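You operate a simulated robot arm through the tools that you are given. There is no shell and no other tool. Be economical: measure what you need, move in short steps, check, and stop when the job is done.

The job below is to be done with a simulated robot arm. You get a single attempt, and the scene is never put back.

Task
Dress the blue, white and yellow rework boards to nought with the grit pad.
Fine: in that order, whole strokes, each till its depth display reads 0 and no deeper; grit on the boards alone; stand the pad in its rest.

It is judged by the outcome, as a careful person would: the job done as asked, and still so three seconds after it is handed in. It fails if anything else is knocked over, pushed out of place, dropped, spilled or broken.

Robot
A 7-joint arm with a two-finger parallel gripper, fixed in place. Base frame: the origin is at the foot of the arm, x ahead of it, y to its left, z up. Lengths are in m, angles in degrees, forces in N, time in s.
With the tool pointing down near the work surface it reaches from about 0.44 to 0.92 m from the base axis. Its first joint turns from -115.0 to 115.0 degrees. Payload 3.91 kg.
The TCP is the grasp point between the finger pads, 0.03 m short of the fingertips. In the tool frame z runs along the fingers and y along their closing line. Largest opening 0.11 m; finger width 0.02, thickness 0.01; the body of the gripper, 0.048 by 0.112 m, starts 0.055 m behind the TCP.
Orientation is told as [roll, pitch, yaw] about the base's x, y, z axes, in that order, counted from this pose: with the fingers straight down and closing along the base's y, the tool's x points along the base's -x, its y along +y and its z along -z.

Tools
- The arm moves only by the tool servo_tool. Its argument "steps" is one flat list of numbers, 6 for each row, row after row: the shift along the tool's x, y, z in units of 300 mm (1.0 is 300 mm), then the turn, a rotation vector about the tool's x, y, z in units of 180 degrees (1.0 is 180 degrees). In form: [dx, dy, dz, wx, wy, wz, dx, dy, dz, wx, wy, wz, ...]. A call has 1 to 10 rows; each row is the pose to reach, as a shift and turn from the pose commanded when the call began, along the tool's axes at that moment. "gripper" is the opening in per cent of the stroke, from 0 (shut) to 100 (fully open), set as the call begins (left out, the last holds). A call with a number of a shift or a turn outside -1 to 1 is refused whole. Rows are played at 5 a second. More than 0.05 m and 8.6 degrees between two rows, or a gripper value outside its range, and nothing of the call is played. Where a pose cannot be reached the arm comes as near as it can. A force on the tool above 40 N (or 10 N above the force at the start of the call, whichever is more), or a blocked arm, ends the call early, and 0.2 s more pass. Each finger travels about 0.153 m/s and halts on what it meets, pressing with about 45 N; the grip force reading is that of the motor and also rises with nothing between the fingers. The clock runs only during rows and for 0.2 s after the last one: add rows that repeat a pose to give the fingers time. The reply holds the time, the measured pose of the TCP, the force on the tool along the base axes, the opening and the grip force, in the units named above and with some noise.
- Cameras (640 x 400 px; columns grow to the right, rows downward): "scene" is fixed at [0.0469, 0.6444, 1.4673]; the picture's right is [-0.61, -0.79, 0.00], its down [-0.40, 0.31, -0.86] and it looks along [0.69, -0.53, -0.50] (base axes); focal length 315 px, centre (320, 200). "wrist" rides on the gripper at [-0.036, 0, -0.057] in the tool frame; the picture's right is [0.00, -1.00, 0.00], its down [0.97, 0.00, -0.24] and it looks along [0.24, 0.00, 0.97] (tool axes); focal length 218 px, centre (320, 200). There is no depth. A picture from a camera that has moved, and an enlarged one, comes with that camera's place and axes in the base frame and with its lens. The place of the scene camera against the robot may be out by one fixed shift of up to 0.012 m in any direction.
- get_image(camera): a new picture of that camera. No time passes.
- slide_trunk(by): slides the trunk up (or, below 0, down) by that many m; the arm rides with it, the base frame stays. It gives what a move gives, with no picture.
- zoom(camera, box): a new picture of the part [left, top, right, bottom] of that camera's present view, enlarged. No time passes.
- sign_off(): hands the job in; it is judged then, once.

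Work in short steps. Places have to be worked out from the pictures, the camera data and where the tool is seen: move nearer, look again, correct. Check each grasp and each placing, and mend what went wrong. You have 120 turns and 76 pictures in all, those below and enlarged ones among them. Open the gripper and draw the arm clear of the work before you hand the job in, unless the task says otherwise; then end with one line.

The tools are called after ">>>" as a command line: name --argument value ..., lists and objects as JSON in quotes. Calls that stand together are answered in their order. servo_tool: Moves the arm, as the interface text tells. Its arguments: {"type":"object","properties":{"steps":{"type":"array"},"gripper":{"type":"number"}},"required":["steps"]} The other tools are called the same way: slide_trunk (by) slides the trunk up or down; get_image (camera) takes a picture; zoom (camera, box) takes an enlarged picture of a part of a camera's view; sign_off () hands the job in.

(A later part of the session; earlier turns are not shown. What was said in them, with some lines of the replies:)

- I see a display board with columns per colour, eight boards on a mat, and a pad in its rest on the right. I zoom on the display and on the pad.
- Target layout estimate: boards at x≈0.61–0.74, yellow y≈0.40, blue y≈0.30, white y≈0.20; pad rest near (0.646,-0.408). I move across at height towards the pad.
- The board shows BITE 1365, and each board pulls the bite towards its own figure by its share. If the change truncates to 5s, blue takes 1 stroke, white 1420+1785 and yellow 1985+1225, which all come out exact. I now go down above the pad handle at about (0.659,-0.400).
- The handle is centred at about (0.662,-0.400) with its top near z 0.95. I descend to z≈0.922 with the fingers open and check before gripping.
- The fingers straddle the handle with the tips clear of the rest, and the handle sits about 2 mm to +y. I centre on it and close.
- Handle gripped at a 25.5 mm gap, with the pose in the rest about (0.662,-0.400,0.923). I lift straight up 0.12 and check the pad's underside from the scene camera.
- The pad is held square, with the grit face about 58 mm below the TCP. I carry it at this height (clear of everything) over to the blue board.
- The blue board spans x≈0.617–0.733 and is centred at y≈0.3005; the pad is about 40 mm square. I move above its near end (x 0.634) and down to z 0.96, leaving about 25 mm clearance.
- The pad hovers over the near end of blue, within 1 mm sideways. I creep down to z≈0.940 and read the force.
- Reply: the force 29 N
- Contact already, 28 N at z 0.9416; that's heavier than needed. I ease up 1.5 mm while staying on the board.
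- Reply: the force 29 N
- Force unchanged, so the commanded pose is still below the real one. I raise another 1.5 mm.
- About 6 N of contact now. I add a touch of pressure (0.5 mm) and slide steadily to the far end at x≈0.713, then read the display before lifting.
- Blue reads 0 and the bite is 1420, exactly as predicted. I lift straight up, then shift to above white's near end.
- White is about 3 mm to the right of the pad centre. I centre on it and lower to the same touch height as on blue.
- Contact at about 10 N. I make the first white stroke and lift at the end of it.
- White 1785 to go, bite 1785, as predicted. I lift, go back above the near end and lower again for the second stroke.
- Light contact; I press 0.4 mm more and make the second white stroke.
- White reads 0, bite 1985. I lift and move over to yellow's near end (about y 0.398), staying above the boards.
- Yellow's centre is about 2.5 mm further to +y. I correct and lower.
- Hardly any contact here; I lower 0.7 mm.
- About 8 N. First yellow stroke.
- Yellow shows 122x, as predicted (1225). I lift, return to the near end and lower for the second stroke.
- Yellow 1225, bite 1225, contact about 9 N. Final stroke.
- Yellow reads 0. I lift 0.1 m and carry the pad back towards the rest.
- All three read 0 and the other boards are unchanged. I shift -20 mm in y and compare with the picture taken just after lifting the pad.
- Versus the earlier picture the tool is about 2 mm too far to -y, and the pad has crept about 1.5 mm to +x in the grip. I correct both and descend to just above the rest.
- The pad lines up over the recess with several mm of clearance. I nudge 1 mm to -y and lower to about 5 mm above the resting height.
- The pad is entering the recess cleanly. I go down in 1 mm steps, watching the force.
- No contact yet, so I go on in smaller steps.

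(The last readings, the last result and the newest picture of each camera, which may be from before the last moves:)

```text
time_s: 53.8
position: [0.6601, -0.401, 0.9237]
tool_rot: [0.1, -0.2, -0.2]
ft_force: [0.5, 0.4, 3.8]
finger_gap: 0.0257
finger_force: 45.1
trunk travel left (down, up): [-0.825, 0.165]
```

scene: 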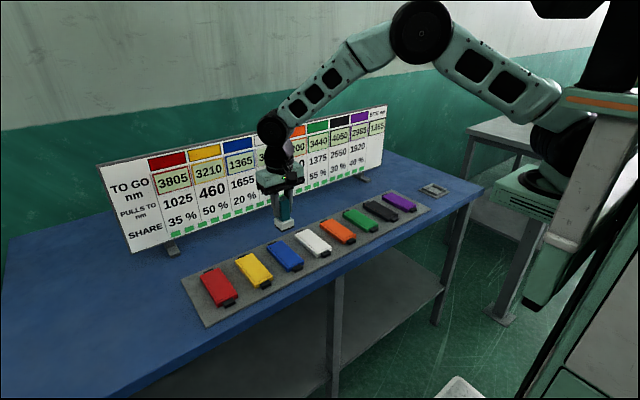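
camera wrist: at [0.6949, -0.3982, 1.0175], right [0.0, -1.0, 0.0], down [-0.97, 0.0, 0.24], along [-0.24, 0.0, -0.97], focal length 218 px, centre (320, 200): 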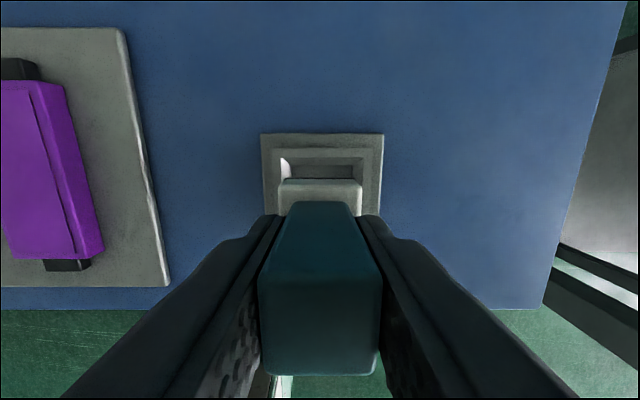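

The pad is seated, about 5 N. I open the fingers.

>>> servo_tool --gripper 100 --steps '[0, 0, 0, 0, 0, 0, 0, 0, 0, 0, 0, 0, 0, 0, 0, 0, 0, 0, 0, 0, 0, 0, 0, 0]'

>>> zoom --camera "scene" --box '[390, 140, 480, 200]'

>>> servo_tool --steps '[0, 0, -0.05, 0, 0, 0, 0, 0, -0.15, 0, 0, 0, 0, 0, -0.25, 0, 0, 0, 0, 0, -0.35, 0, 0, 0, 0, 0, -0.5, 0, 0, 0, 0, 0, -0.65, 0, 0, 0, 0, 0, -0.65, 0, 0, 0]'

>>> get_image --camera "wrist"

>>> get_image --camera "scene"

>>> zoom --camera "scene" --box '[390, 140, 480, 200]'

```text
time_s: 54.8
position: [0.6589, -0.3996, 0.9243]
tool_rot: [0.0, -0.1, 0.0]
ft_force: [-0.1, 0.2, 0.0]
finger_gap: 0.11
finger_force: 0.0
trunk travel left (down, up): [-0.825, 0.165]
```

```text
6.67 times, centred on (435, 170) of scene
camera zoom: at [0.0469, 0.6444, 1.4673], right [-0.61, -0.79, 0.0], down [-0.4, 0.31, -0.86], along [0.69, -0.53, -0.5], focal length 2097 px, centre (-447, 400)
```

zoom: 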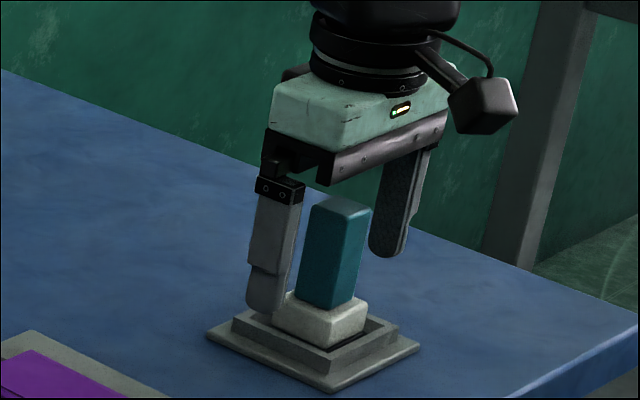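

```text
time_s: 56.4
position: [0.6574, -0.4001, 1.12]
tool_rot: [0.1, -0.1, 0.0]
ft_force: [0.1, 0.1, -0.6]
finger_gap: 0.1101
finger_force: 0.1
trunk travel left (down, up): [-0.825, 0.165]
```

```text
38 pictures are left
camera wrist: at [0.6921, -0.399, 1.176], right [0.0, -1.0, 0.0], down [-0.97, 0.0, 0.24], along [-0.24, 0.0, -0.97], focal length 218 px, centre (320, 200)
```

wrist: 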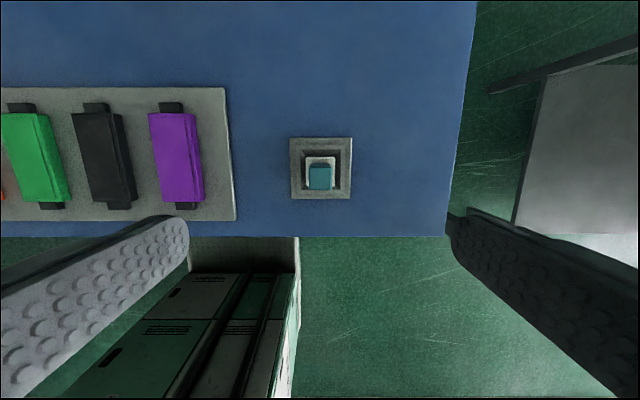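

```text
37 pictures are left
```

scene: 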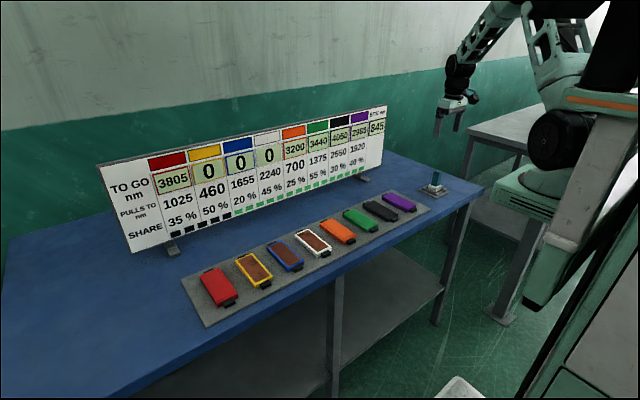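

```text
6.67 times, centred on (435, 170) of scene
camera zoom: at [0.0469, 0.6444, 1.4673], right [-0.61, -0.79, 0.0], down [-0.4, 0.31, -0.86], along [0.69, -0.53, -0.5], focal length 2097 px, centre (-447, 400)
```

zoom: 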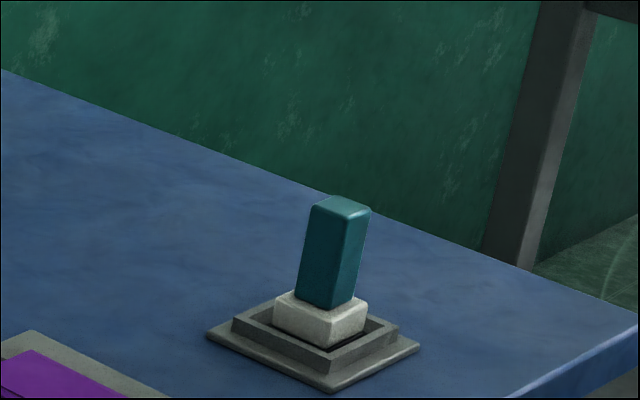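

The pad stands in its rest, blue, white and yellow all read 0, and nothing else has moved. The arm is clear, so I hand in.

>>> sign_off

```text
The job is handed in.
```

I dressed the blue, white and yellow boards in that order with whole strokes (1, 2 and 2). All three displays read 0, the other boards' readings are unchanged, and the pad stands in its rest.
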